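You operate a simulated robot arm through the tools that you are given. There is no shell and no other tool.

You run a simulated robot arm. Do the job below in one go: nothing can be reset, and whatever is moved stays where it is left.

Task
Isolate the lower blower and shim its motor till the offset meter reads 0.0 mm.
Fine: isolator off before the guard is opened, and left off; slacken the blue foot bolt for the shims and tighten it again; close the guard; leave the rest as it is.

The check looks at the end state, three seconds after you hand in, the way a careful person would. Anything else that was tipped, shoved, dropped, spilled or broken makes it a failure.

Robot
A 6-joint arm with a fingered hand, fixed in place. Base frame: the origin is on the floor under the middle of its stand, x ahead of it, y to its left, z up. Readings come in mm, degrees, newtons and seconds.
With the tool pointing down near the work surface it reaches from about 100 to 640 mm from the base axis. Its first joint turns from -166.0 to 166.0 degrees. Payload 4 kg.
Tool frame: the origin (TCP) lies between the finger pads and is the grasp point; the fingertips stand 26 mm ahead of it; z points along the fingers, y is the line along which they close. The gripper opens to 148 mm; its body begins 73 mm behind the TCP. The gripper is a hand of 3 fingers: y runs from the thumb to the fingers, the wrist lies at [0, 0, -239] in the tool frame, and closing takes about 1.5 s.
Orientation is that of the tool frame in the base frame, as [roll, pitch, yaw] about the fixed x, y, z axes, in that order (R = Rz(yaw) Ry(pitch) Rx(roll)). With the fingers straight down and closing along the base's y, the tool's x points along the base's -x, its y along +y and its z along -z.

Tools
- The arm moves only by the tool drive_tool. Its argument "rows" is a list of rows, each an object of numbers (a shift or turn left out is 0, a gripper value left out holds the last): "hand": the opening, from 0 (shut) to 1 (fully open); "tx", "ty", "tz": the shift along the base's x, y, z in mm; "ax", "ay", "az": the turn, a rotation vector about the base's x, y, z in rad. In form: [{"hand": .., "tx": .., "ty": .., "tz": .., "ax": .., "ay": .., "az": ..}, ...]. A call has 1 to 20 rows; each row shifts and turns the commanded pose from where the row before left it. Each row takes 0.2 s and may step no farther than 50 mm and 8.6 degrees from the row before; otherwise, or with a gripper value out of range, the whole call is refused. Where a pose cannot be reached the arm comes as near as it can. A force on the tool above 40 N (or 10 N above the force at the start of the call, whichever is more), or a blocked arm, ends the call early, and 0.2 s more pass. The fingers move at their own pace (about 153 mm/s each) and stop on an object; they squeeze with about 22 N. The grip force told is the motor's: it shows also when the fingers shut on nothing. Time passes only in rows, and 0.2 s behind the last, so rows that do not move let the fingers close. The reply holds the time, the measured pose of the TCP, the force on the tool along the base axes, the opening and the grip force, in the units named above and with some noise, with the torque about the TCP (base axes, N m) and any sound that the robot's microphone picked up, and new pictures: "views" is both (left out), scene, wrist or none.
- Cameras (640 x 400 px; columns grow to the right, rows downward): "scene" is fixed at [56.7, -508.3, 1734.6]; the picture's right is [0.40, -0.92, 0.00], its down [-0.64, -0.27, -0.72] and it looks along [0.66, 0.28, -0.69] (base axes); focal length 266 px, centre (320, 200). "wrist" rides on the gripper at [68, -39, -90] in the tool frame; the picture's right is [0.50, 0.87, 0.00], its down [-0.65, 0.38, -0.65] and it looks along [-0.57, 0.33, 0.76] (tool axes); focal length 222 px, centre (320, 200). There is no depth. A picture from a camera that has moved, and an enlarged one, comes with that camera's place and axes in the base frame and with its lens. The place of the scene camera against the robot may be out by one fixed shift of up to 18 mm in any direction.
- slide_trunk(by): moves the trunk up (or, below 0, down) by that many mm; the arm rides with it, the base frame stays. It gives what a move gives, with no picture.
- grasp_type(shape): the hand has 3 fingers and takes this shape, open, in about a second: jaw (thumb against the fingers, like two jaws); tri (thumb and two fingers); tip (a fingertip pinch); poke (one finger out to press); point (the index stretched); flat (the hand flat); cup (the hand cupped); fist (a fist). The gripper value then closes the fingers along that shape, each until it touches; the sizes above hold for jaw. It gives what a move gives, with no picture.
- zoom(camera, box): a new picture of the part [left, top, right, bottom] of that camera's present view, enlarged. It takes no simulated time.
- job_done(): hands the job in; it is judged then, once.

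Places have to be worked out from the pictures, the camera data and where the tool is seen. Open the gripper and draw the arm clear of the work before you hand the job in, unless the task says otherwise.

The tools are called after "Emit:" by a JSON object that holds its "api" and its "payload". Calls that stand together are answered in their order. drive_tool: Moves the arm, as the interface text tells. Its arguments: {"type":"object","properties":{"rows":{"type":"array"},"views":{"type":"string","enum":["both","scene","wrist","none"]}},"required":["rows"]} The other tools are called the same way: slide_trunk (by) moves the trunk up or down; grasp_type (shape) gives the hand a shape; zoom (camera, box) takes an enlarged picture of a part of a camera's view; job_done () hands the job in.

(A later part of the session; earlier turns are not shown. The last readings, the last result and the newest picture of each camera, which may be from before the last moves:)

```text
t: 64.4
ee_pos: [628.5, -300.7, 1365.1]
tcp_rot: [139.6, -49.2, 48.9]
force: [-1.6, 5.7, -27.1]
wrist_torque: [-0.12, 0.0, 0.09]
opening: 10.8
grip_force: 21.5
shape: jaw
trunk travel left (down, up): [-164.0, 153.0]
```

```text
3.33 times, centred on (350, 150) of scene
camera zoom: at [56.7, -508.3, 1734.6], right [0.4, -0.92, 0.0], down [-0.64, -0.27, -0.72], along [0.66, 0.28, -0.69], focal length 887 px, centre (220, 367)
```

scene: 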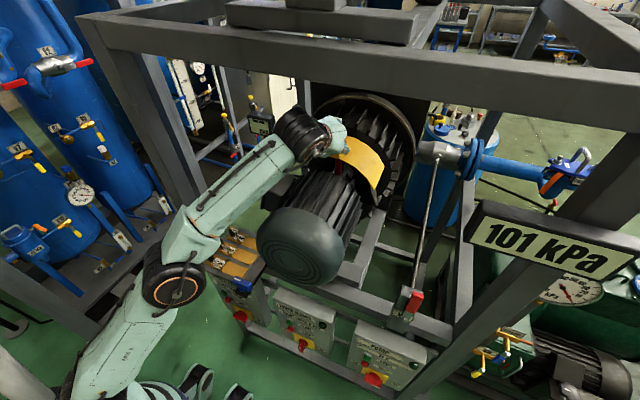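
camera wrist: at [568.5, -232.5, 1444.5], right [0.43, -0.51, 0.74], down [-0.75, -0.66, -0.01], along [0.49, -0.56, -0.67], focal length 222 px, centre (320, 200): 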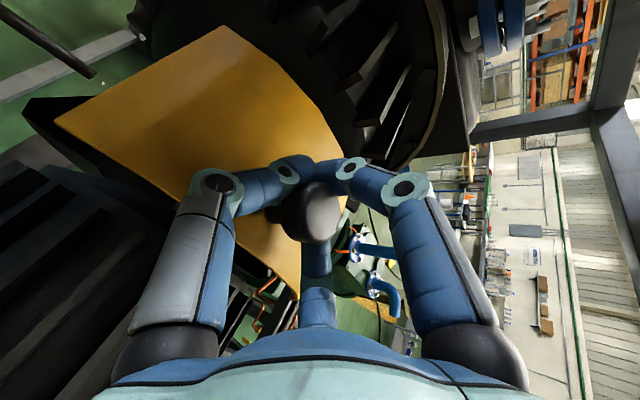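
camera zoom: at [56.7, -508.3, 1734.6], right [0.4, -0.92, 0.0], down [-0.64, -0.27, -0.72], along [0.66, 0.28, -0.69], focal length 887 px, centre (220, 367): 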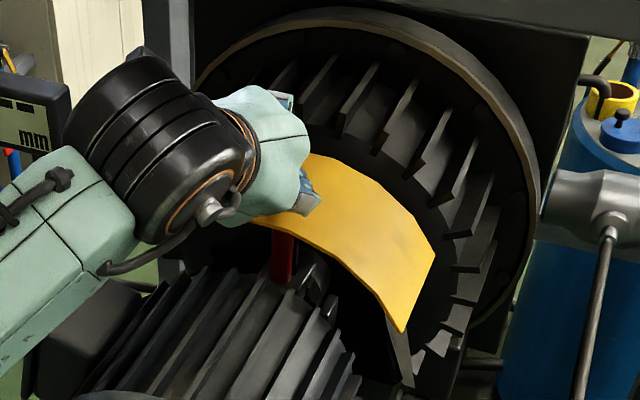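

The cap moved toward the robot (-x) when the fingers closed, not upward: so the guard seems to swing (or slide) horizontally toward me, with the post on the right as a vertical hinge. I relax the vertical strain and try a gentle pull along -x.

Emit:
{"api": "drive_tool", "payload": {"rows": [{"tz": -3}, {"tx": -5}, {"tx": -5}], "views": "both"}}

Emit:
{"api": "zoom", "payload": {"camera": "scene", "box": [270, 90, 430, 210]}}

```text
t: 65.2
ee_pos: [617.3, -299.2, 1363.4]
tcp_rot: [139.2, -49.2, 49.2]
force: [1.2, 1.9, -13.6]
wrist_torque: [-0.08, -0.02, 0.04]
opening: 10.5
grip_force: 21.9
shape: jaw
trunk travel left (down, up): [-164.0, 153.0]
camera wrist: at [557.6, -231.8, 1443.5], right [0.43, -0.51, 0.75], down [-0.75, -0.66, -0.01], along [0.5, -0.56, -0.66], focal length 222 px, centre (320, 200)
```

scene: 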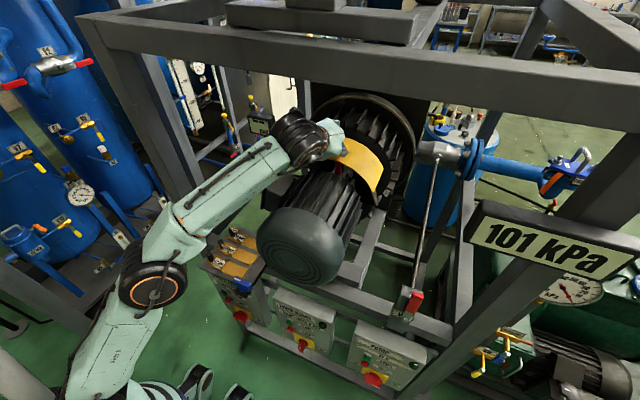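
wrist: 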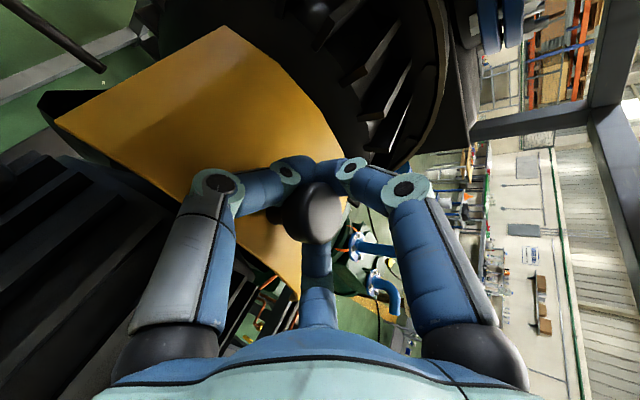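

```text
3.33 times, centred on (350, 150) of scene
camera zoom: at [56.7, -508.3, 1734.6], right [0.4, -0.92, 0.0], down [-0.64, -0.27, -0.72], along [0.66, 0.28, -0.69], focal length 887 px, centre (220, 367)
```

zoom: 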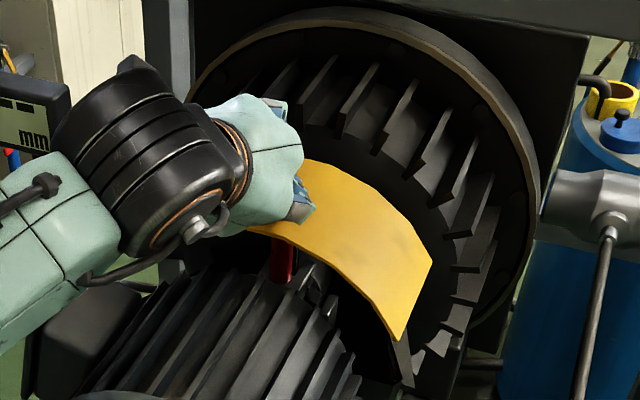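

The whole guard translated with the hand by ~10 mm with almost no force: it slides along the motor axis. I keep pulling it along -x in steps.

Emit:
{"api": "drive_tool", "payload": {"rows": [{"tx": -10, "tz": -1}, {"tx": -10}, {"tx": -10}, {"tx": -10}], "views": "wrist"}}

Emit:
{"api": "drive_tool", "payload": {"rows": [{"tx": -10}, {"tx": -10}, {"tx": -10}], "views": "both"}}

Emit:
{"api": "zoom", "payload": {"camera": "scene", "box": [240, 90, 430, 230]}}

```text
t: 66.2
ee_pos: [576.8, -298.4, 1363.4]
tcp_rot: [139.4, -49.2, 49.2]
force: [0.5, 3.7, -8.9]
wrist_torque: [-0.02, -0.03, 0.01]
opening: 10.1
grip_force: 21.8
shape: jaw
trunk travel left (down, up): [-164.0, 153.0]
camera wrist: at [516.6, -231.7, 1442.9], right [0.43, -0.51, 0.75], down [-0.75, -0.66, -0.01], along [0.5, -0.56, -0.66], focal length 222 px, centre (320, 200)
```

wrist: 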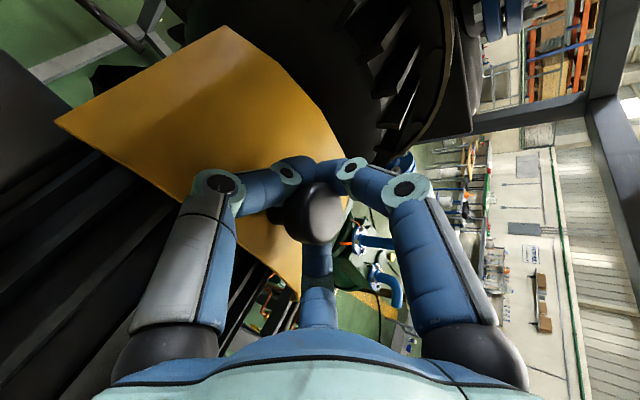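

```text
t: 67.0
ee_pos: [545.8, -298.5, 1363.7]
tcp_rot: [139.3, -49.2, 49.2]
force: [-0.7, 4.8, -7.8]
wrist_torque: [-0.04, -0.06, 0.0]
opening: 10.3
grip_force: 21.6
shape: jaw
trunk travel left (down, up): [-164.0, 153.0]
camera wrist: at [486.8, -231.7, 1442.8], right [0.43, -0.51, 0.75], down [-0.75, -0.66, -0.01], along [0.5, -0.56, -0.66], focal length 222 px, centre (320, 200)
```

scene: 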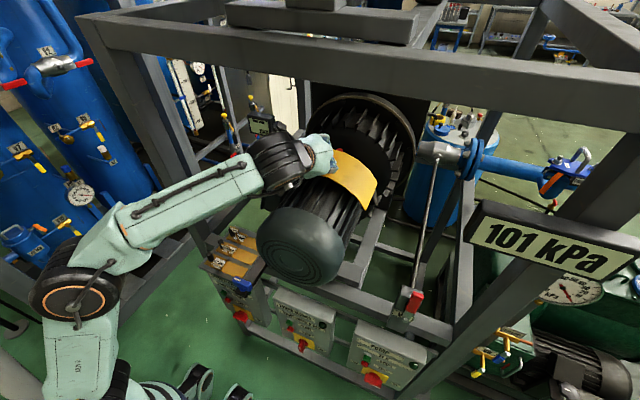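
wrist: 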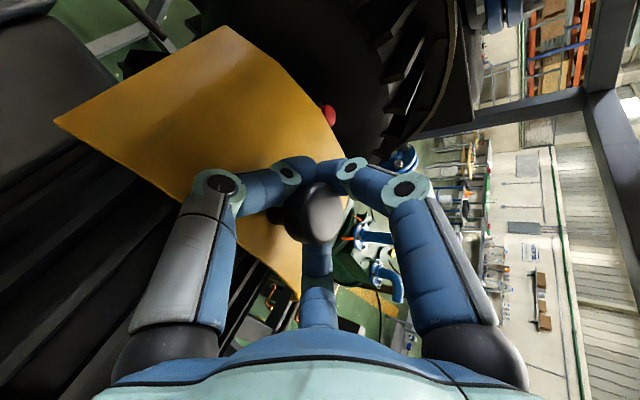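

```text
2.86 times, centred on (335, 160) of scene
camera zoom: at [56.7, -508.3, 1734.6], right [0.4, -0.92, 0.0], down [-0.64, -0.27, -0.72], along [0.66, 0.28, -0.69], focal length 760 px, centre (277, 314)
```

zoom: 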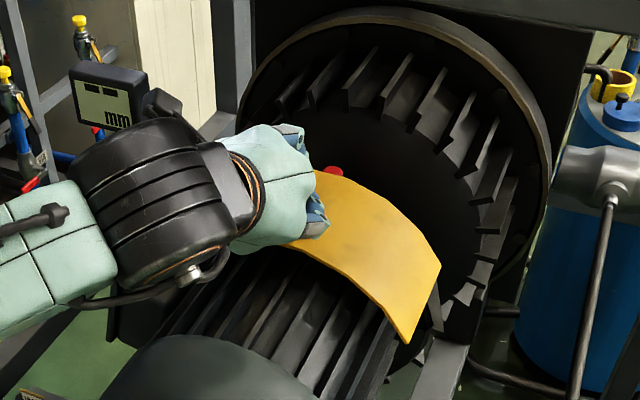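

The guard has come ~83 mm already and a red-topped post behind it is being uncovered. I keep pulling until it meets its stop.

Emit:
{"api": "drive_tool", "payload": {"rows": [{"tx": -10}, {"tx": -10}, {"tx": -10}, {"tx": -10}], "views": "none"}}

Emit:
{"api": "drive_tool", "payload": {"rows": [{"tx": -8}, {"tx": -8}], "views": "both"}}

Emit:
{"api": "zoom", "payload": {"camera": "scene", "box": [240, 90, 430, 230]}}

```text
t: 68.0
ee_pos: [506.5, -298.9, 1363.5]
tcp_rot: [139.2, -49.2, 49.2]
force: [0.6, 5.1, -7.4]
wrist_torque: [-0.04, -0.05, -0.02]
opening: 9.9
grip_force: 21.9
shape: jaw
trunk travel left (down, up): [-164.0, 153.0]
```

```text
t: 68.6
ee_pos: [490.9, -298.7, 1362.5]
tcp_rot: [139.2, -49.3, 49.2]
force: [1.0, 5.5, -7.5]
wrist_torque: [-0.04, -0.05, -0.03]
opening: 10.2
grip_force: 22.2
shape: jaw
trunk travel left (down, up): [-164.0, 153.0]
camera wrist: at [430.9, -231.8, 1442.6], right [0.43, -0.51, 0.75], down [-0.75, -0.66, -0.01], along [0.5, -0.56, -0.66], focal length 222 px, centre (320, 200)
```

scene: 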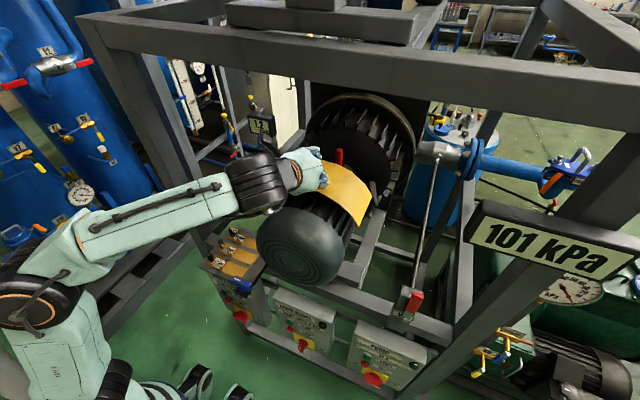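
wrist: 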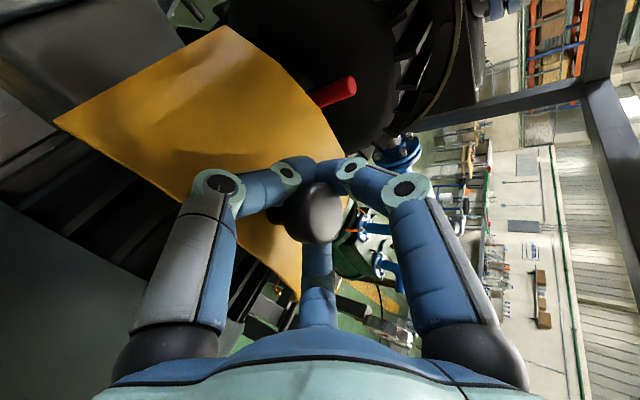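

```text
2.86 times, centred on (335, 160) of scene
camera zoom: at [56.7, -508.3, 1734.6], right [0.4, -0.92, 0.0], down [-0.64, -0.27, -0.72], along [0.66, 0.28, -0.69], focal length 760 px, centre (277, 314)
```

zoom: 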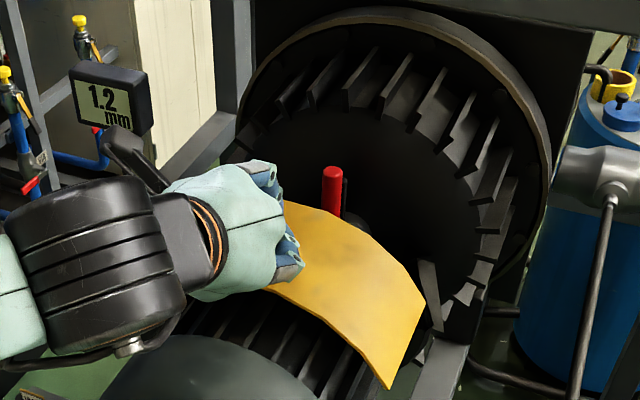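

The meter has come alive and reads 1.2 mm, with the guard drawn ~138 mm back. I zoom to confirm the reading before letting go of the guard.

Emit:
{"api": "zoom", "payload": {"camera": "scene", "box": [240, 105, 290, 145]}}

Emit:
{"api": "zoom", "payload": {"camera": "scene", "box": [205, 222, 285, 302]}}

```text
10.00 times, centred on (265, 125) of scene
camera zoom: at [56.7, -508.3, 1734.6], right [0.4, -0.92, 0.0], down [-0.64, -0.27, -0.72], along [0.66, 0.28, -0.69], focal length 2661 px, centre (870, 950)
```

zoom: 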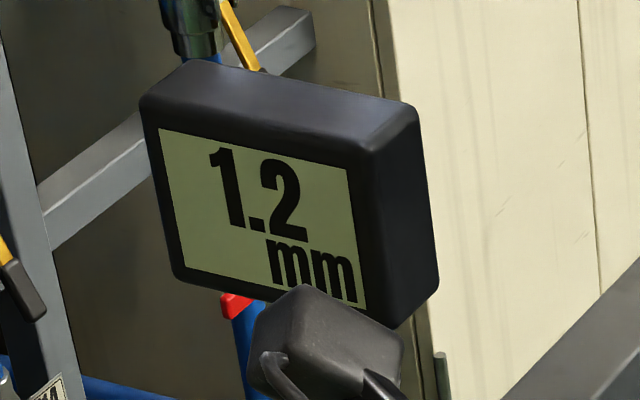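

```text
5.00 times, centred on (245, 262) of scene
camera zoom: at [56.7, -508.3, 1734.6], right [0.4, -0.92, 0.0], down [-0.64, -0.27, -0.72], along [0.66, 0.28, -0.69], focal length 1330 px, centre (695, -110)
```

zoom: 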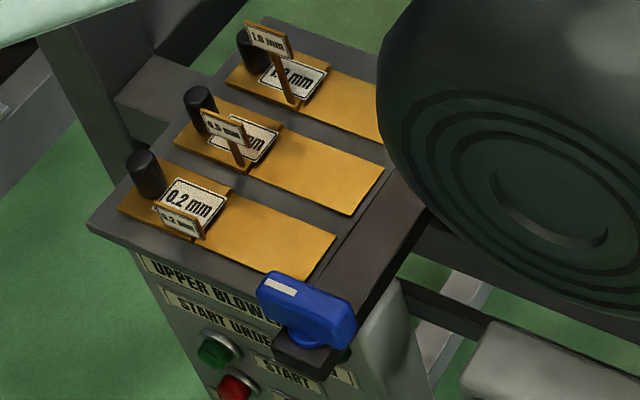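

1.2 mm confirmed, so the 1.0 and the 0.2 shims are wanted. I let go of the guard and draw the hand back along its own axis.

Emit:
{"api": "drive_tool", "payload": {"rows": [{"hand": 0.28}, {"hand": 0.28}, {"hand": 0.28}, {"tx": -13, "tz": 8}, {"tx": -26, "tz": 15}, {"tx": -35, "tz": 20}, {"tx": -40, "tz": 10}], "views": "both"}}

Emit:
{"api": "zoom", "payload": {"camera": "scene", "box": [240, 90, 430, 230]}}

```text
t: 70.2
ee_pos: [374.4, -298.7, 1416.0]
tcp_rot: [139.2, -49.3, 49.2]
force: [-0.5, -0.6, 0.3]
wrist_torque: [0.02, -0.01, -0.01]
opening: 41.2
grip_force: 0.0
shape: jaw
trunk travel left (down, up): [-164.0, 153.0]
camera wrist: at [314.7, -231.4, 1496.3], right [0.43, -0.51, 0.75], down [-0.75, -0.66, -0.01], along [0.5, -0.56, -0.66], focal length 222 px, centre (320, 200)
```

scene: 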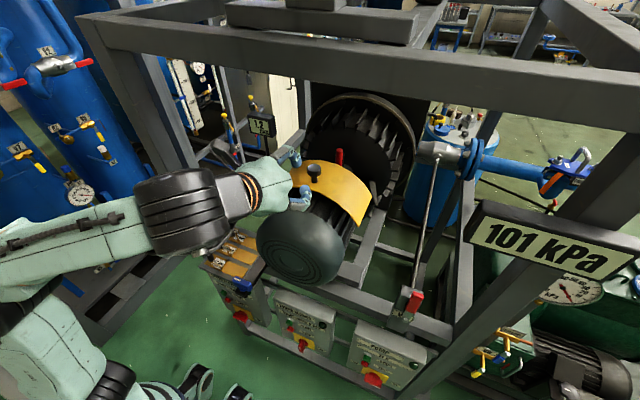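
wrist: 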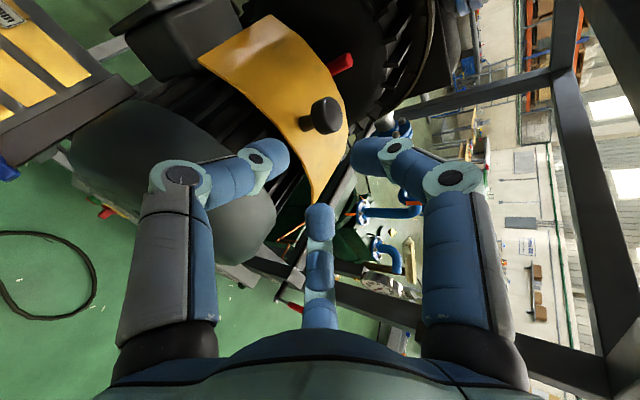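

```text
2.86 times, centred on (335, 160) of scene
camera zoom: at [56.7, -508.3, 1734.6], right [0.4, -0.92, 0.0], down [-0.64, -0.27, -0.72], along [0.66, 0.28, -0.69], focal length 760 px, centre (277, 314)
```

zoom: 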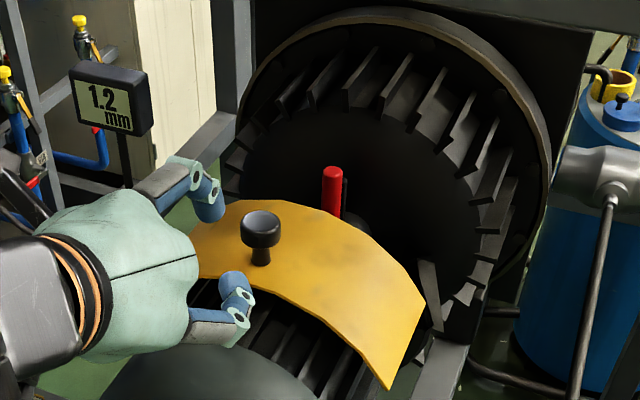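

The guard stays where it was put and the meter holds 1.2. Next the blue foot bolt: I back out of the frame and turn the tool to point straight down, heading over to the bolt near (306,-147,1035).

Emit:
{"api": "drive_tool", "payload": {"rows": [{"tx": -40}, {"tx": -40}, {"ay": 0.131, "tx": -10, "ty": 15}, {"ay": 0.131, "ty": 20}, {"ay": 0.131, "ty": 20}, {"ay": 0.131, "ty": 20}, {"ay": 0.131, "ty": 20}, {"ay": 0.131, "ty": 20}, {"ay": 0.131, "ty": 20}, {"ay": 0.131, "ty": 15}], "views": "both"}}

```text
t: 72.4
ee_pos: [282.1, -137.8, 1329.5]
tcp_rot: [-179.9, -0.3, 29.6]
force: [0.4, -0.6, 0.2]
wrist_torque: [-0.01, -0.02, 0.0]
opening: 41.2
grip_force: 0.1
shape: jaw
out of reach, approached as far as the arm can: row 8, 9, 10
trunk travel left (down, up): [-164.0, 153.0]
camera wrist: at [321.1, -70.3, 1420.8], right [0.86, -0.51, 0.0], down [-0.39, -0.66, 0.65], along [-0.33, -0.56, -0.76], focal length 222 px, centre (320, 200)
```

scene: 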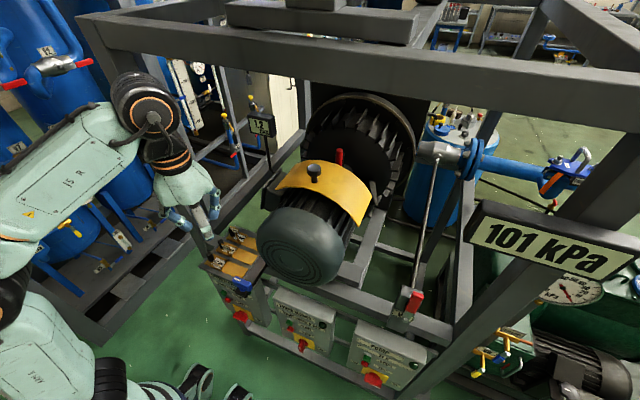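
wrist: 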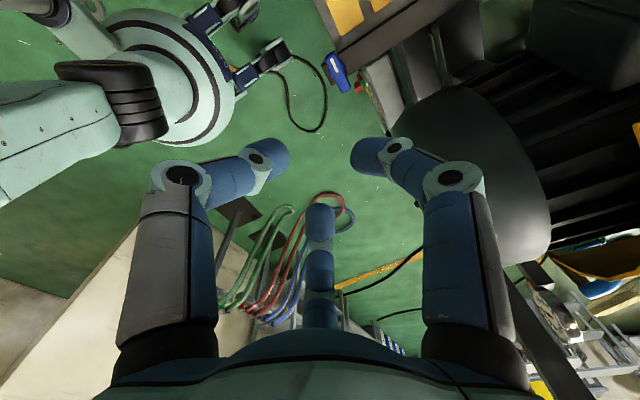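

Tool is down at (282,-138,1330). The blue bolt shows near the top of the wrist view; I zoom in on it.

Emit:
{"api": "zoom", "payload": {"camera": "wrist", "box": [280, 0, 420, 110]}}

```text
3.64 times, centred on (350, 55) of wrist
camera zoom: at [321.1, -70.3, 1420.8], right [0.86, -0.51, 0.0], down [-0.39, -0.66, 0.65], along [-0.33, -0.56, -0.76], focal length 808 px, centre (211, 727)
```

zoom: 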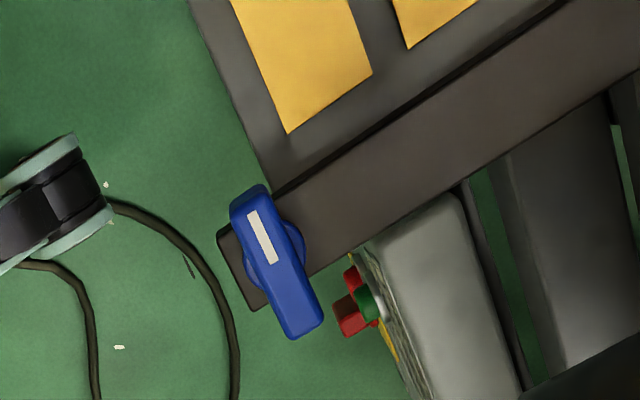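

The handle lies along y with its white mark at the +y end, on a disc over the foot-bar end; centre about (309,-146). I turn the hand to yaw -90° (closing line along x) here in free space so that it can later twist counter-clockwise with plenty of range.

Emit:
{"api": "drive_tool", "payload": {"rows": [{"az": -0.14, "tx": 5, "tz": -8}, {"az": -0.14, "tx": 5, "tz": -8}, {"az": -0.14, "tx": 5, "tz": -8}, {"az": -0.14, "tx": 5, "tz": -8}, {"az": -0.14, "tx": 5, "tz": -8}, {"az": -0.14, "tz": -8}, {"az": -0.14, "tz": -8}, {"az": -0.14, "tz": -8}, {"az": -0.14, "tz": -8}, {"az": -0.14, "tz": -8}], "views": "none"}}

Emit:
{"api": "drive_tool", "payload": {"rows": [{"az": -0.14}, {"az": -0.14}, {"az": -0.14}, {"az": -0.14}, {"az": -0.134}], "views": "wrist"}}

```text
t: 74.6
ee_pos: [307.5, -138.0, 1248.5]
tcp_rot: [-179.9, -0.5, -50.7]
force: [-0.7, 0.4, -0.6]
wrist_torque: [0.0, 0.03, 0.01]
opening: 41.3
grip_force: 0.1
shape: jaw
trunk travel left (down, up): [-164.0, 153.0]
```

```text
t: 75.8
ee_pos: [307.9, -136.6, 1249.8]
tcp_rot: [-179.7, -0.4, -90.5]
force: [0.2, 1.0, -0.7]
wrist_torque: [-0.04, -0.01, -0.03]
opening: 41.2
grip_force: 0.1
shape: jaw
trunk travel left (down, up): [-164.0, 153.0]
camera wrist: at [344.7, -204.0, 1340.4], right [-0.87, -0.49, 0.0], down [-0.38, 0.66, 0.65], along [-0.32, 0.56, -0.76], focal length 222 px, centre (320, 200)
```

wrist: 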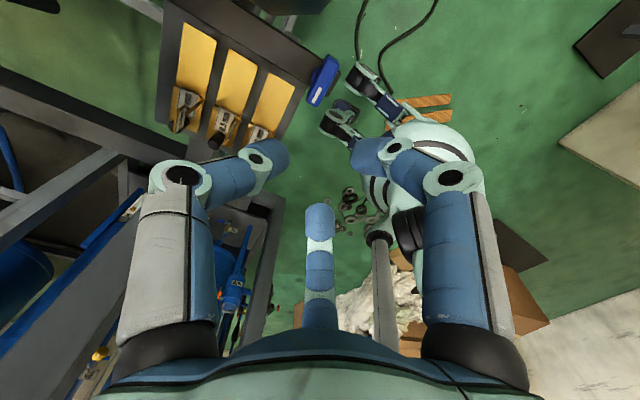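

Yaw -90° is reachable, and this view shows the shim tray and the bolt from above. I zoom on them.

Emit:
{"api": "zoom", "payload": {"camera": "wrist", "box": [150, 10, 360, 160]}}

Emit:
{"api": "zoom", "payload": {"camera": "wrist", "box": [270, 40, 370, 120]}}

```text
2.67 times, centred on (255, 85) of wrist
camera zoom: at [344.7, -204.0, 1340.4], right [-0.87, -0.49, 0.0], down [-0.38, 0.66, 0.65], along [-0.32, 0.56, -0.76], focal length 592 px, centre (493, 507)
```

zoom: 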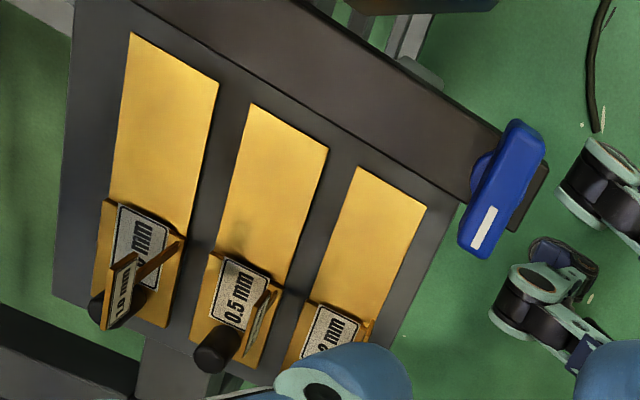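

```text
5.00 times, centred on (320, 80) of wrist
camera zoom: at [344.7, -204.0, 1340.4], right [-0.87, -0.49, 0.0], down [-0.38, 0.66, 0.65], along [-0.32, 0.56, -0.76], focal length 1111 px, centre (320, 800)
```

zoom: 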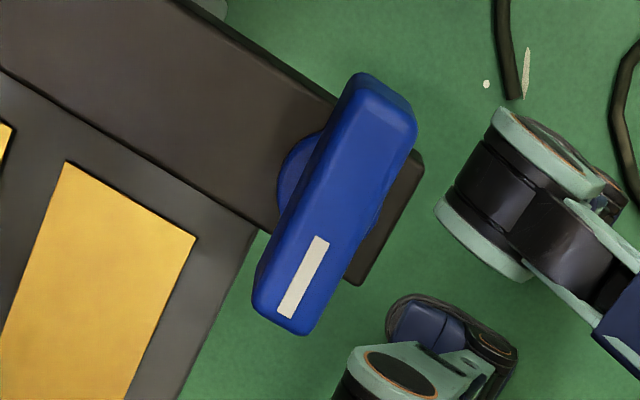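

Handle top centre works out to (308,-146,1034), foot-bar top z≈1013 and tray surface z≈998. Yaw -90 would put the camera into the motor cap lower down, so I turn to yaw +90 (camera on the far side from the motor) while still high.

Emit:
{"api": "drive_tool", "payload": {"rows": [{"az": 0.145}, {"az": 0.145}, {"az": 0.145}, {"az": 0.145}, {"az": 0.145}, {"az": 0.145}, {"az": 0.145}, {"az": 0.145}, {"az": 0.145}, {"az": 0.145}, {"az": 0.145}, {"az": 0.145}, {"az": 0.145}, {"az": 0.145}, {"az": 0.145}, {"az": 0.145}, {"az": 0.145}, {"az": 0.145}, {"az": 0.145}, {"az": 0.145}], "views": "none"}}

Emit:
{"api": "drive_tool", "payload": {"rows": [{"az": 0.125, "hand": 0.44}, {"az": 0.125}, {"ty": -9, "tz": -30}, {"tz": -40}], "views": "both"}}

```text
t: 80.0
ee_pos: [308.1, -138.1, 1248.4]
tcp_rot: [-179.7, -0.5, 76.0]
force: [-0.3, 0.3, 0.2]
wrist_torque: [0.02, 0.01, -0.01]
opening: 41.5
grip_force: 0.0
shape: jaw
trunk travel left (down, up): [-164.0, 153.0]
```

```text
t: 81.0
ee_pos: [305.9, -149.6, 1178.8]
tcp_rot: [-179.6, -0.6, 90.2]
force: [-19.4, 4.8, 5.5]
wrist_torque: [-0.38, -0.76, -0.85]
opening: 61.8
grip_force: 0.0
shape: jaw
trunk travel left (down, up): [-164.0, 153.0]
camera wrist: at [266.4, -81.5, 1270.0], right [0.87, 0.5, 0.0], down [0.38, -0.66, 0.64], along [0.32, -0.56, -0.76], focal length 222 px, centre (320, 200)
```

scene: 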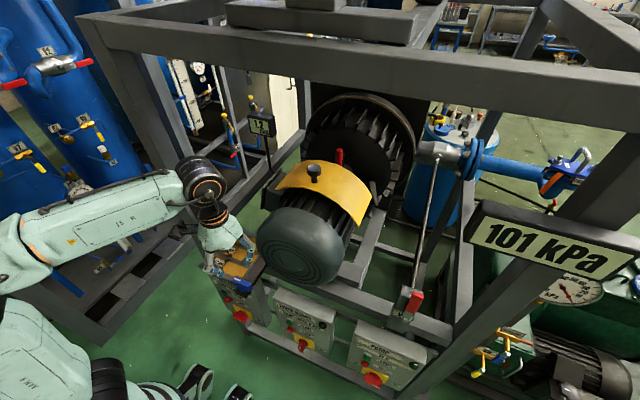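
wrist: 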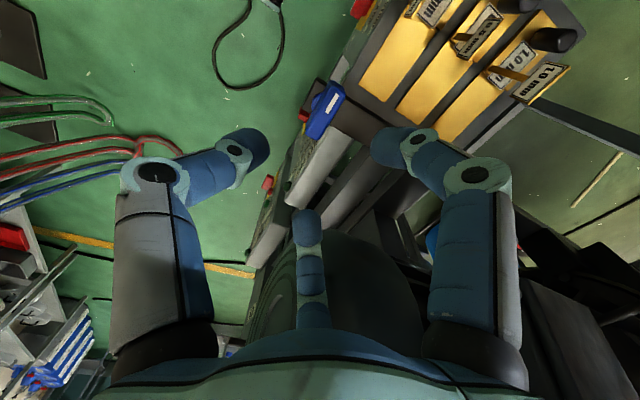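

There is a contact force (-19 N in x): a finger knuckle has touched the motor cap's edge. I back off up and away at once.

Emit:
{"api": "drive_tool", "payload": {"rows": [{"tx": -10, "ty": 8, "tz": 15}, {"tx": -10, "ty": 8, "tz": 25}, {"tz": 20, "hand": 0.27}, {}], "views": "both"}}

Emit:
{"api": "zoom", "payload": {"camera": "scene", "box": [235, 100, 395, 300]}}

```text
t: 82.0
ee_pos: [288.1, -130.0, 1240.6]
tcp_rot: [-179.8, -0.4, 90.2]
force: [0.5, 0.1, -0.5]
wrist_torque: [0.02, 0.03, -0.01]
opening: 40.5
grip_force: 0.1
shape: jaw
trunk travel left (down, up): [-164.0, 153.0]
camera wrist: at [248.3, -63.4, 1330.8], right [0.86, 0.5, 0.0], down [0.38, -0.66, 0.65], along [0.33, -0.56, -0.76], focal length 222 px, centre (320, 200)
```

scene: 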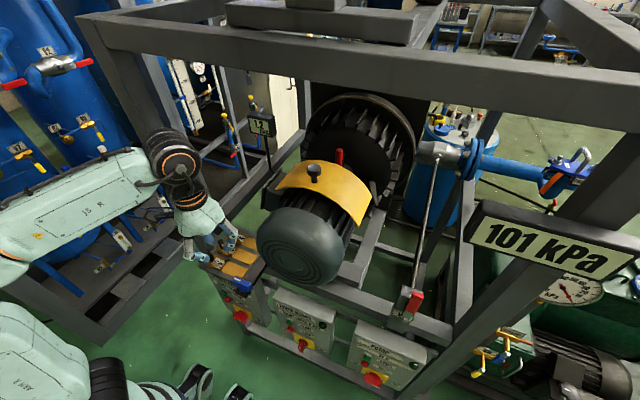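
wrist: 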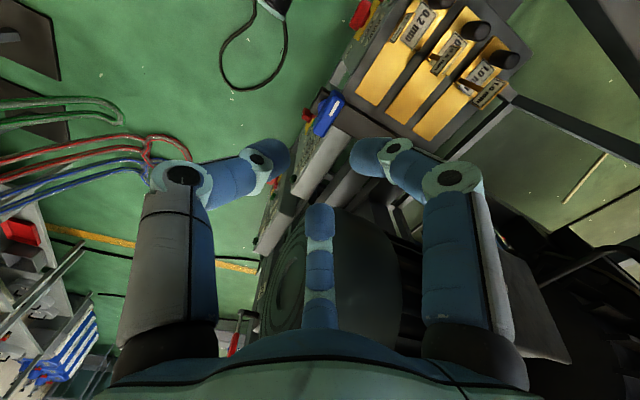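

```text
2.00 times, centred on (315, 200) of scene
camera zoom: at [56.7, -508.3, 1734.6], right [0.4, -0.92, 0.0], down [-0.64, -0.27, -0.72], along [0.66, 0.28, -0.69], focal length 532 px, centre (330, 200)
```

zoom: 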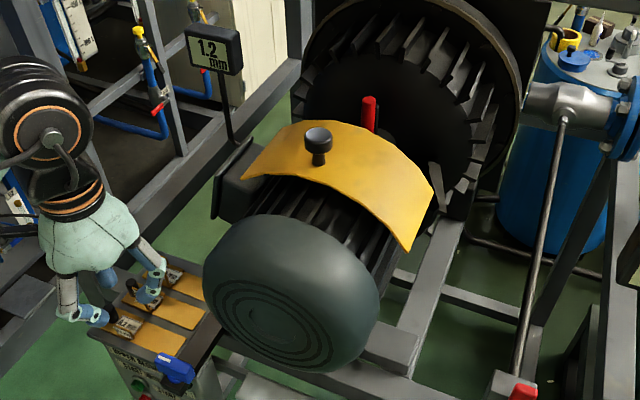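

Meter still 1.2 and the motor is unmoved. I will come at the bolt with the hand leaning away from the motor (+y side) so that twisting swings it toward the robot; first up, then lower the trunk to give the arm room.

Emit:
{"api": "drive_tool", "payload": {"rows": [{"tz": 40}, {"tz": 40}, {"tz": 40, "ty": 10}], "views": "none"}}

Emit:
{"api": "slide_trunk", "payload": {"by": -150}}

Emit:
{"api": "drive_tool", "payload": {"rows": [{"az": -0.145}, {"az": -0.145}, {"az": -0.145}, {"az": -0.145}, {"az": -0.145}, {"az": -0.145}, {"az": -0.145}, {"az": -0.145}, {"az": -0.145}, {"az": -0.145}, {"az": -0.145}, {"az": -0.145}, {"az": -0.145}, {"az": -0.145}, {"az": -0.145}, {"az": -0.145}, {"az": -0.145}, {"az": -0.145}, {"az": -0.145}, {"az": -0.145}], "views": "none"}}

Emit:
{"api": "drive_tool", "payload": {"rows": [{"az": -0.12}, {"az": -0.125}, {"ax": -0.131, "tx": 4}, {"ax": -0.131, "tx": 4}, {"ax": -0.131, "tx": 4}, {"ax": -0.131, "tx": 4}], "views": "both"}}

```text
t: 82.8
ee_pos: [283.4, -117.9, 1328.9]
tcp_rot: [-179.9, -0.4, 90.2]
force: [0.0, -0.1, 0.0]
wrist_torque: [-0.01, 0.04, 0.0]
opening: 40.5
grip_force: 0.1
shape: jaw
out of reach, approached as far as the arm can: row 3
trunk travel left (down, up): [-164.0, 153.0]
```

```text
t: 84.5
ee_pos: [315.7, -117.8, 1165.0]
tcp_rot: [-178.1, -0.5, 90.1]
force: [-0.2, -0.3, -0.2]
wrist_torque: [0.01, -0.01, 0.02]
opening: 40.6
grip_force: 0.1
shape: jaw
trunk travel left (down, up): [-14.0, 303.0]
```

```text
t: 88.8
ee_pos: [315.9, -118.8, 1163.1]
tcp_rot: [-178.0, -0.4, -76.1]
force: [-0.8, -0.6, -0.3]
wrist_torque: [-0.03, 0.0, 0.01]
opening: 39.8
grip_force: 0.1
shape: jaw
trunk travel left (down, up): [-14.0, 303.0]
```

```text
t: 90.2
ee_pos: [331.0, -119.2, 1163.0]
tcp_rot: [-177.8, -30.6, -90.0]
force: [-0.1, -0.6, 0.8]
wrist_torque: [0.01, -0.02, 0.01]
opening: 40.3
grip_force: 0.1
shape: jaw
trunk travel left (down, up): [-14.0, 303.0]
camera wrist: at [366.9, -129.8, 1277.2], right [-0.87, -0.45, 0.23], down [-0.4, 0.89, 0.22], along [-0.3, 0.1, -0.95], focal length 222 px, centre (320, 200)
```

scene: 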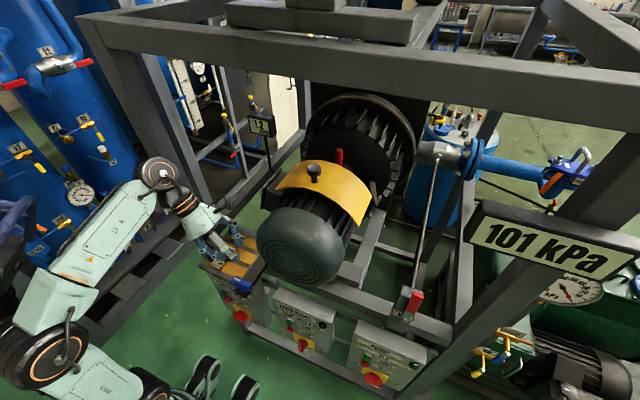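
wrist: 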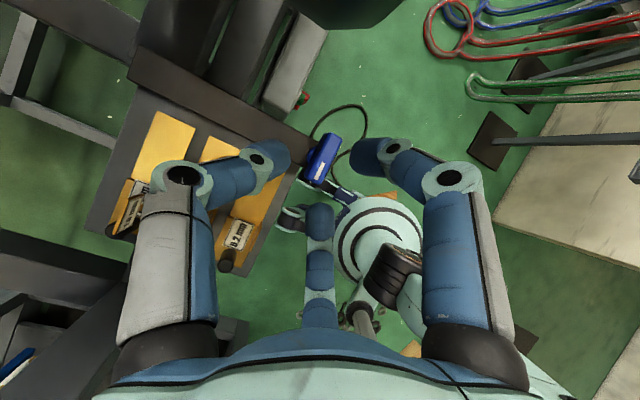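

The camera and lower finger get in the way of a straddling grip here, but the handle's free end can simply be pushed round with closed fingertips, tool vertical, with the hand staying clear of the motor. I set the tool upright, yaw ~60°, and close the fingers.

Emit:
{"api": "drive_tool", "payload": {"rows": [{"ax": 0.131}, {"ax": 0.131}, {"ax": 0.131}, {"ax": 0.131, "hand": 0.0}, {"az": 0.145, "hand": 0.0}, {"az": 0.145}, {"az": 0.145}, {"az": 0.145}, {"az": 0.145}, {"az": 0.145}, {"az": 0.145}, {"az": 0.145}, {"az": 0.145}, {"az": 0.145}, {"az": 0.145}, {"az": 0.145}, {"az": 0.145}, {"az": 0.145}, {"az": 0.145}, {"az": 0.145}], "views": "none"}}

Emit:
{"api": "drive_tool", "payload": {"rows": [{"az": 0.145}, {"az": 0.145}, {"tx": 5}], "views": "both"}}

```text
t: 92.0
ee_pos: [324.2, -121.4, 1166.0]
tcp_rot: [-178.2, -0.5, -59.3]
force: [-28.5, -8.8, 0.6]
wrist_torque: [0.89, -3.04, -2.05]
opening: 0.0
grip_force: 21.6
shape: jaw
trunk travel left (down, up): [-14.0, 303.0]
stopped in row 9: the force on the tool passed its limit at 49 N (the readings are from after the stop); the commanded pose is now the measured one
```

```text
t: 92.3
ee_pos: [320.8, -123.0, 1165.7]
tcp_rot: [-178.6, -0.5, -57.6]
force: [-29.9, -9.4, 1.2]
wrist_torque: [0.94, -3.11, -2.08]
opening: 0.0
grip_force: 22.0
shape: jaw
trunk travel left (down, up): [-14.0, 303.0]
stopped in row 1: the force on the tool passed its limit at 57 N (the readings are from after the stop); the commanded pose is now the measured one
camera wrist: at [387.8, -159.1, 1258.1], right [-0.46, -0.89, -0.02], down [-0.69, 0.35, 0.64], along [-0.56, 0.31, -0.77], focal length 222 px, centre (320, 200)
```

scene: 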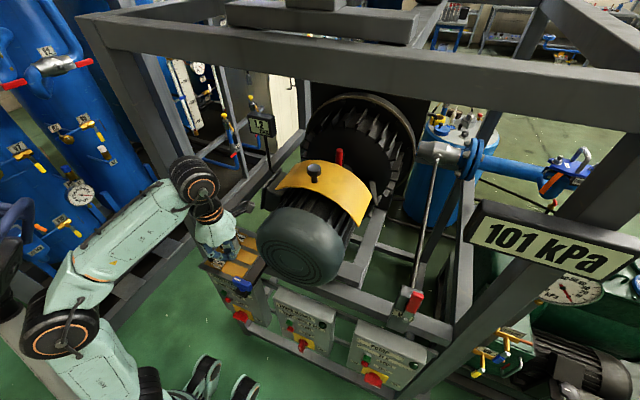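
wrist: 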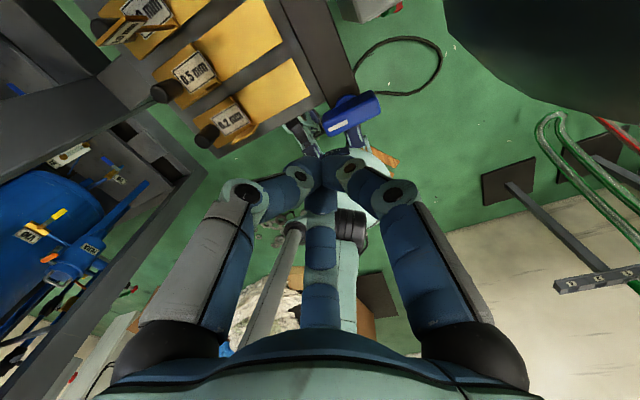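

The camera arm touched the motor's terminal box while turning. I back away along -x first, then finish the turn further out.

Emit:
{"api": "drive_tool", "payload": {"rows": [{"tx": -15, "hand": 0.0}, {"tx": -30}, {"tx": -20, "tz": 10}], "views": "both"}}

Emit:
{"api": "zoom", "payload": {"camera": "scene", "box": [235, 100, 395, 300]}}

```text
t: 93.1
ee_pos: [262.8, -120.2, 1175.2]
tcp_rot: [-178.6, -0.4, -57.2]
force: [0.2, 0.0, -0.2]
wrist_torque: [-0.03, -0.02, -0.03]
opening: 0.0
grip_force: 21.9
shape: jaw
trunk travel left (down, up): [-14.0, 303.0]
camera wrist: at [329.2, -156.1, 1266.2], right [-0.46, -0.89, -0.02], down [-0.69, 0.34, 0.64], along [-0.56, 0.3, -0.77], focal length 222 px, centre (320, 200)
```

scene: 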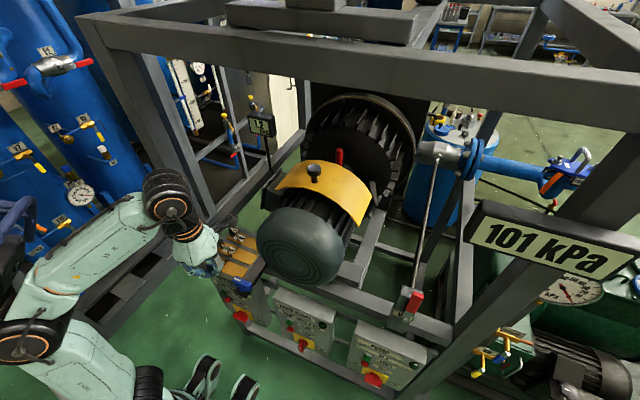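
wrist: 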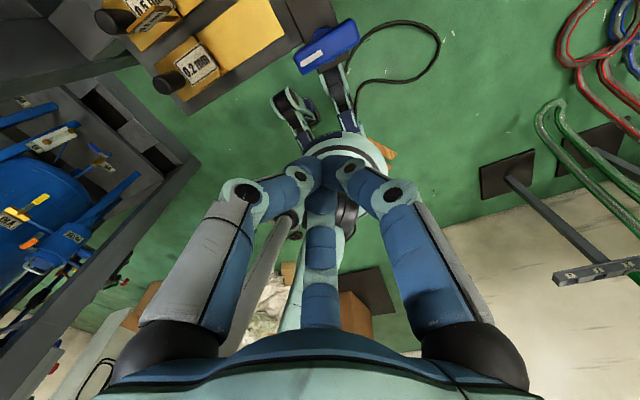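

```text
2.00 times, centred on (315, 200) of scene
camera zoom: at [56.7, -508.3, 1734.6], right [0.4, -0.92, 0.0], down [-0.64, -0.27, -0.72], along [0.66, 0.28, -0.69], focal length 532 px, centre (330, 200)
```

zoom: 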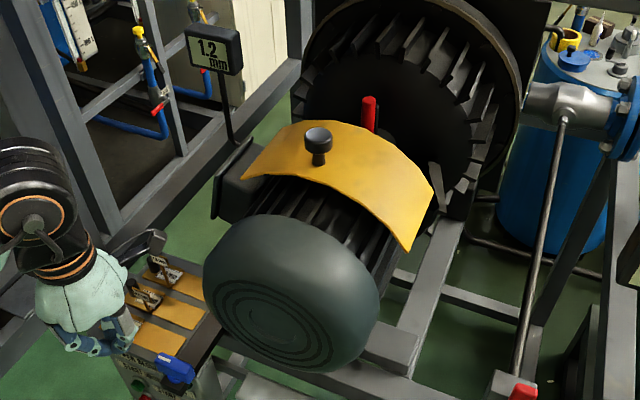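

Nothing has moved and the meter still reads 1.2. I now finish the yaw turn here, well away from the motor.

Emit:
{"api": "drive_tool", "payload": {"rows": [{"az": 0.146}, {"az": 0.146}, {"az": 0.146}, {"az": 0.146}, {"az": 0.146}, {"az": 0.146}, {"az": 0.146}, {"az": 0.146}, {"az": 0.146}, {"az": 0.146}, {"az": 0.146}, {"az": 0.146}, {"az": 0.146}, {"az": 0.146}], "views": "wrist"}}

Emit:
{"api": "zoom", "payload": {"camera": "wrist", "box": [300, 0, 520, 160]}}

```text
t: 96.1
ee_pos: [263.8, -121.1, 1167.7]
tcp_rot: [-178.7, -0.4, 60.0]
force: [0.6, 0.3, 0.4]
wrist_torque: [0.0, 0.01, -0.03]
opening: 0.0
grip_force: 22.3
shape: jaw
out of reach, approached as far as the arm can: row 8, 13
trunk travel left (down, up): [-14.0, 303.0]
camera wrist: at [263.9, -43.2, 1259.6], right [1.0, 0.0, -0.02], down [0.01, -0.77, 0.64], along [-0.01, -0.64, -0.77], focal length 222 px, centre (320, 200)
```

wrist: 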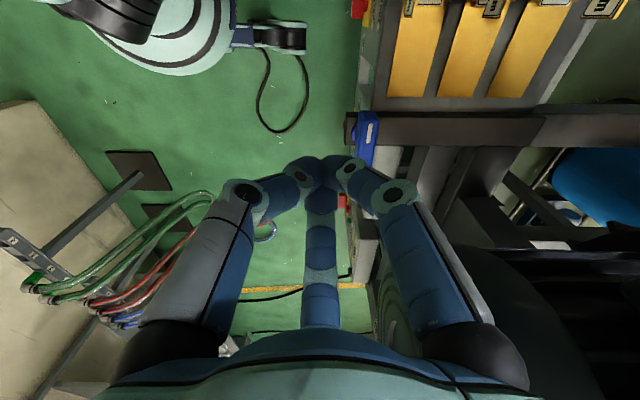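

```text
2.50 times, centred on (410, 80) of wrist
camera zoom: at [263.9, -43.2, 1259.6], right [1.0, 0.0, -0.02], down [0.01, -0.77, 0.64], along [-0.01, -0.64, -0.77], focal length 555 px, centre (95, 500)
```

zoom: 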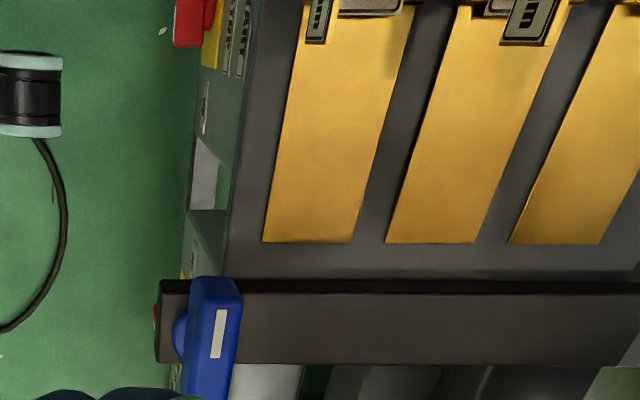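

From this square-on view: handle's marked end at (308,-118), foot bar y -129…-162 (top 1013), shim lanes centred at x≈354, 409 and 464. I bring the closed fingertips round to the +x side of the handle's marked end, staying above it on the way.

Emit:
{"api": "drive_tool", "payload": {"rows": [{"ty": 5, "tz": -40}, {"ty": 5, "tz": -35}, {"tz": -17}, {"tx": 30}, {"tx": 30}, {"tx": 22}], "views": "wrist"}}

Emit:
{"api": "zoom", "payload": {"camera": "wrist", "box": [180, 60, 460, 260]}}

```text
t: 97.5
ee_pos: [345.5, -109.4, 1074.7]
tcp_rot: [-178.7, -0.3, 59.9]
force: [1.4, 0.2, -0.1]
wrist_torque: [0.0, 0.0, -0.01]
opening: 0.0
grip_force: 22.5
shape: jaw
trunk travel left (down, up): [-14.0, 303.0]
camera wrist: at [346.7, -33.4, 1167.8], right [1.0, 0.0, -0.02], down [0.01, -0.77, 0.64], along [-0.01, -0.64, -0.77], focal length 222 px, centre (320, 200)
```

wrist: 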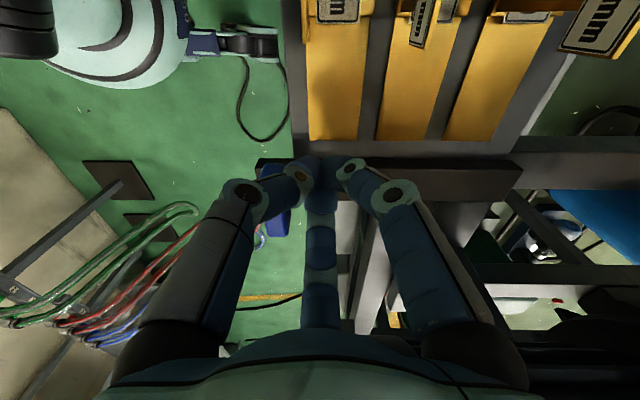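

```text
2.00 times, centred on (320, 160) of wrist
camera zoom: at [346.7, -33.4, 1167.8], right [1.0, 0.0, -0.02], down [0.01, -0.77, 0.64], along [-0.01, -0.64, -0.77], focal length 444 px, centre (320, 280)
```

zoom: 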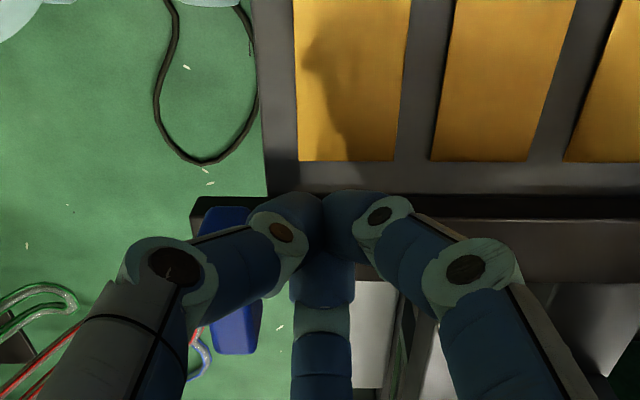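

The fingertips are on the +x side of the handle with lanes and foot bar clear below. I lower them beside the handle (tips to z≈1019).

Emit:
{"api": "drive_tool", "payload": {"rows": [{"ty": -7, "tz": -10}, {"ty": -6, "tz": -10}, {"tz": -9}], "views": "wrist"}}

Emit:
{"api": "zoom", "payload": {"camera": "wrist", "box": [180, 60, 460, 260]}}

```text
t: 98.3
ee_pos: [344.8, -123.4, 1047.3]
tcp_rot: [-178.6, -0.3, 59.9]
force: [-1.1, -1.0, 0.2]
wrist_torque: [-0.02, 0.0, 0.0]
opening: 0.1
grip_force: 21.5
shape: jaw
trunk travel left (down, up): [-14.0, 303.0]
camera wrist: at [346.3, -46.6, 1138.6], right [1.0, 0.0, -0.02], down [0.01, -0.77, 0.64], along [-0.01, -0.64, -0.77], focal length 222 px, centre (320, 200)
```

wrist: 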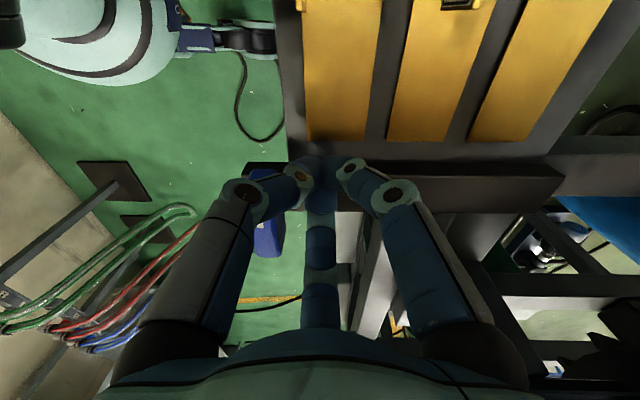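

```text
2.00 times, centred on (320, 160) of wrist
camera zoom: at [346.3, -46.6, 1138.6], right [1.0, 0.0, -0.02], down [0.01, -0.77, 0.64], along [-0.01, -0.64, -0.77], focal length 444 px, centre (320, 280)
```

zoom: 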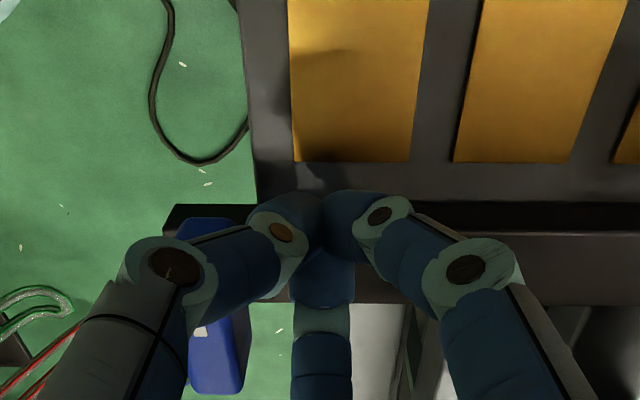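

The closed fingers slope outward, which is not ideal beside the low handle. I lift clear and try the "point" shape (one finger stretched), which should give a straight slim probe.

Emit:
{"api": "drive_tool", "payload": {"rows": [{"ty": 5, "tz": 20}, {"ty": 10, "tz": 40}, {"tx": -30, "tz": 30}, {"tx": -40, "tz": 10}], "views": "none"}}

Emit:
{"api": "grasp_type", "payload": {"shape": "point"}}

Emit:
{"api": "drive_tool", "payload": {"rows": [{}], "views": "both"}}

Emit:
{"api": "zoom", "payload": {"camera": "scene", "box": [160, 170, 290, 300]}}

```text
t: 99.3
ee_pos: [273.4, -108.5, 1145.1]
tcp_rot: [-178.7, -0.4, 59.8]
force: [-0.8, -0.2, -0.5]
wrist_torque: [-0.01, -0.01, -0.01]
opening: 0.0
grip_force: 21.7
shape: jaw
trunk travel left (down, up): [-14.0, 303.0]
```

```text
t: 100.2
ee_pos: [275.0, -108.2, 1145.7]
tcp_rot: [-178.6, -0.5, 59.9]
force: [-0.7, 0.9, 0.3]
wrist_torque: [-0.02, -0.02, -0.02]
opening: 0.0
grip_force: 0.1
shape: point
trunk travel left (down, up): [-14.0, 303.0]
```

```text
t: 100.6
ee_pos: [274.8, -108.7, 1145.8]
tcp_rot: [-178.6, -0.4, 59.9]
force: [-0.5, -0.3, -0.2]
wrist_torque: [0.01, 0.01, 0.02]
opening: 0.2
grip_force: 0.0
shape: point
trunk travel left (down, up): [-14.0, 303.0]
camera wrist: at [276.0, -31.6, 1238.2], right [1.0, 0.0, -0.02], down [0.01, -0.77, 0.64], along [-0.01, -0.64, -0.77], focal length 222 px, centre (320, 200)
```

scene: 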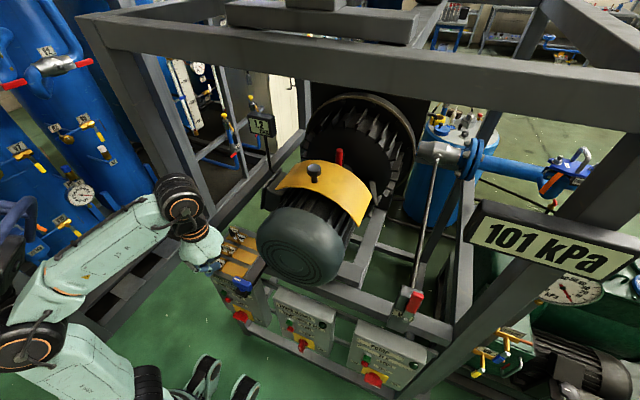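
wrist: 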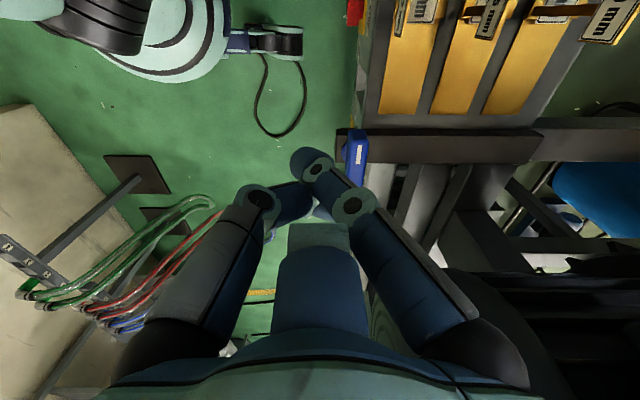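

```text
3.08 times, centred on (225, 235) of scene
camera zoom: at [56.7, -508.3, 1734.6], right [0.4, -0.92, 0.0], down [-0.64, -0.27, -0.72], along [0.66, 0.28, -0.69], focal length 819 px, centre (612, 92)
```

zoom: 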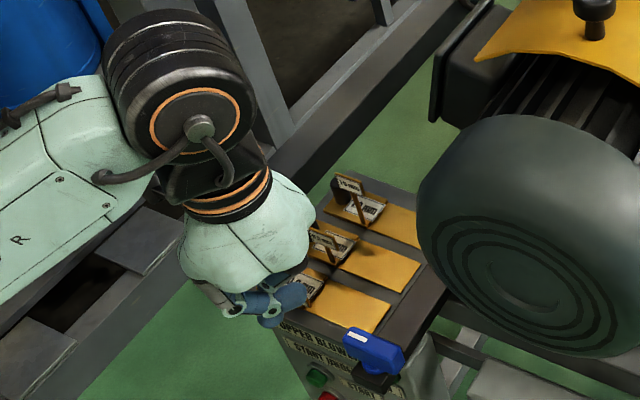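

In "point" one finger's last link runs nearly along the tool axis with its tip about 40 mm ahead of the TCP – a good probe. I zoom to measure it.

Emit:
{"api": "zoom", "payload": {"camera": "wrist", "box": [200, 120, 440, 300]}}

```text
2.22 times, centred on (320, 210) of wrist
camera zoom: at [276.0, -31.6, 1238.2], right [1.0, 0.0, -0.02], down [0.01, -0.77, 0.64], along [-0.01, -0.64, -0.77], focal length 494 px, centre (320, 178)
```

zoom: 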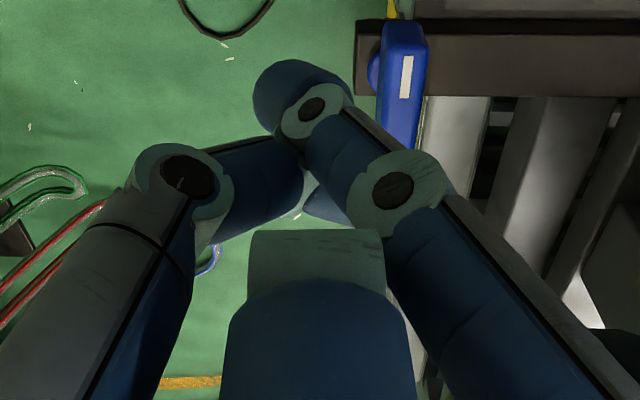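

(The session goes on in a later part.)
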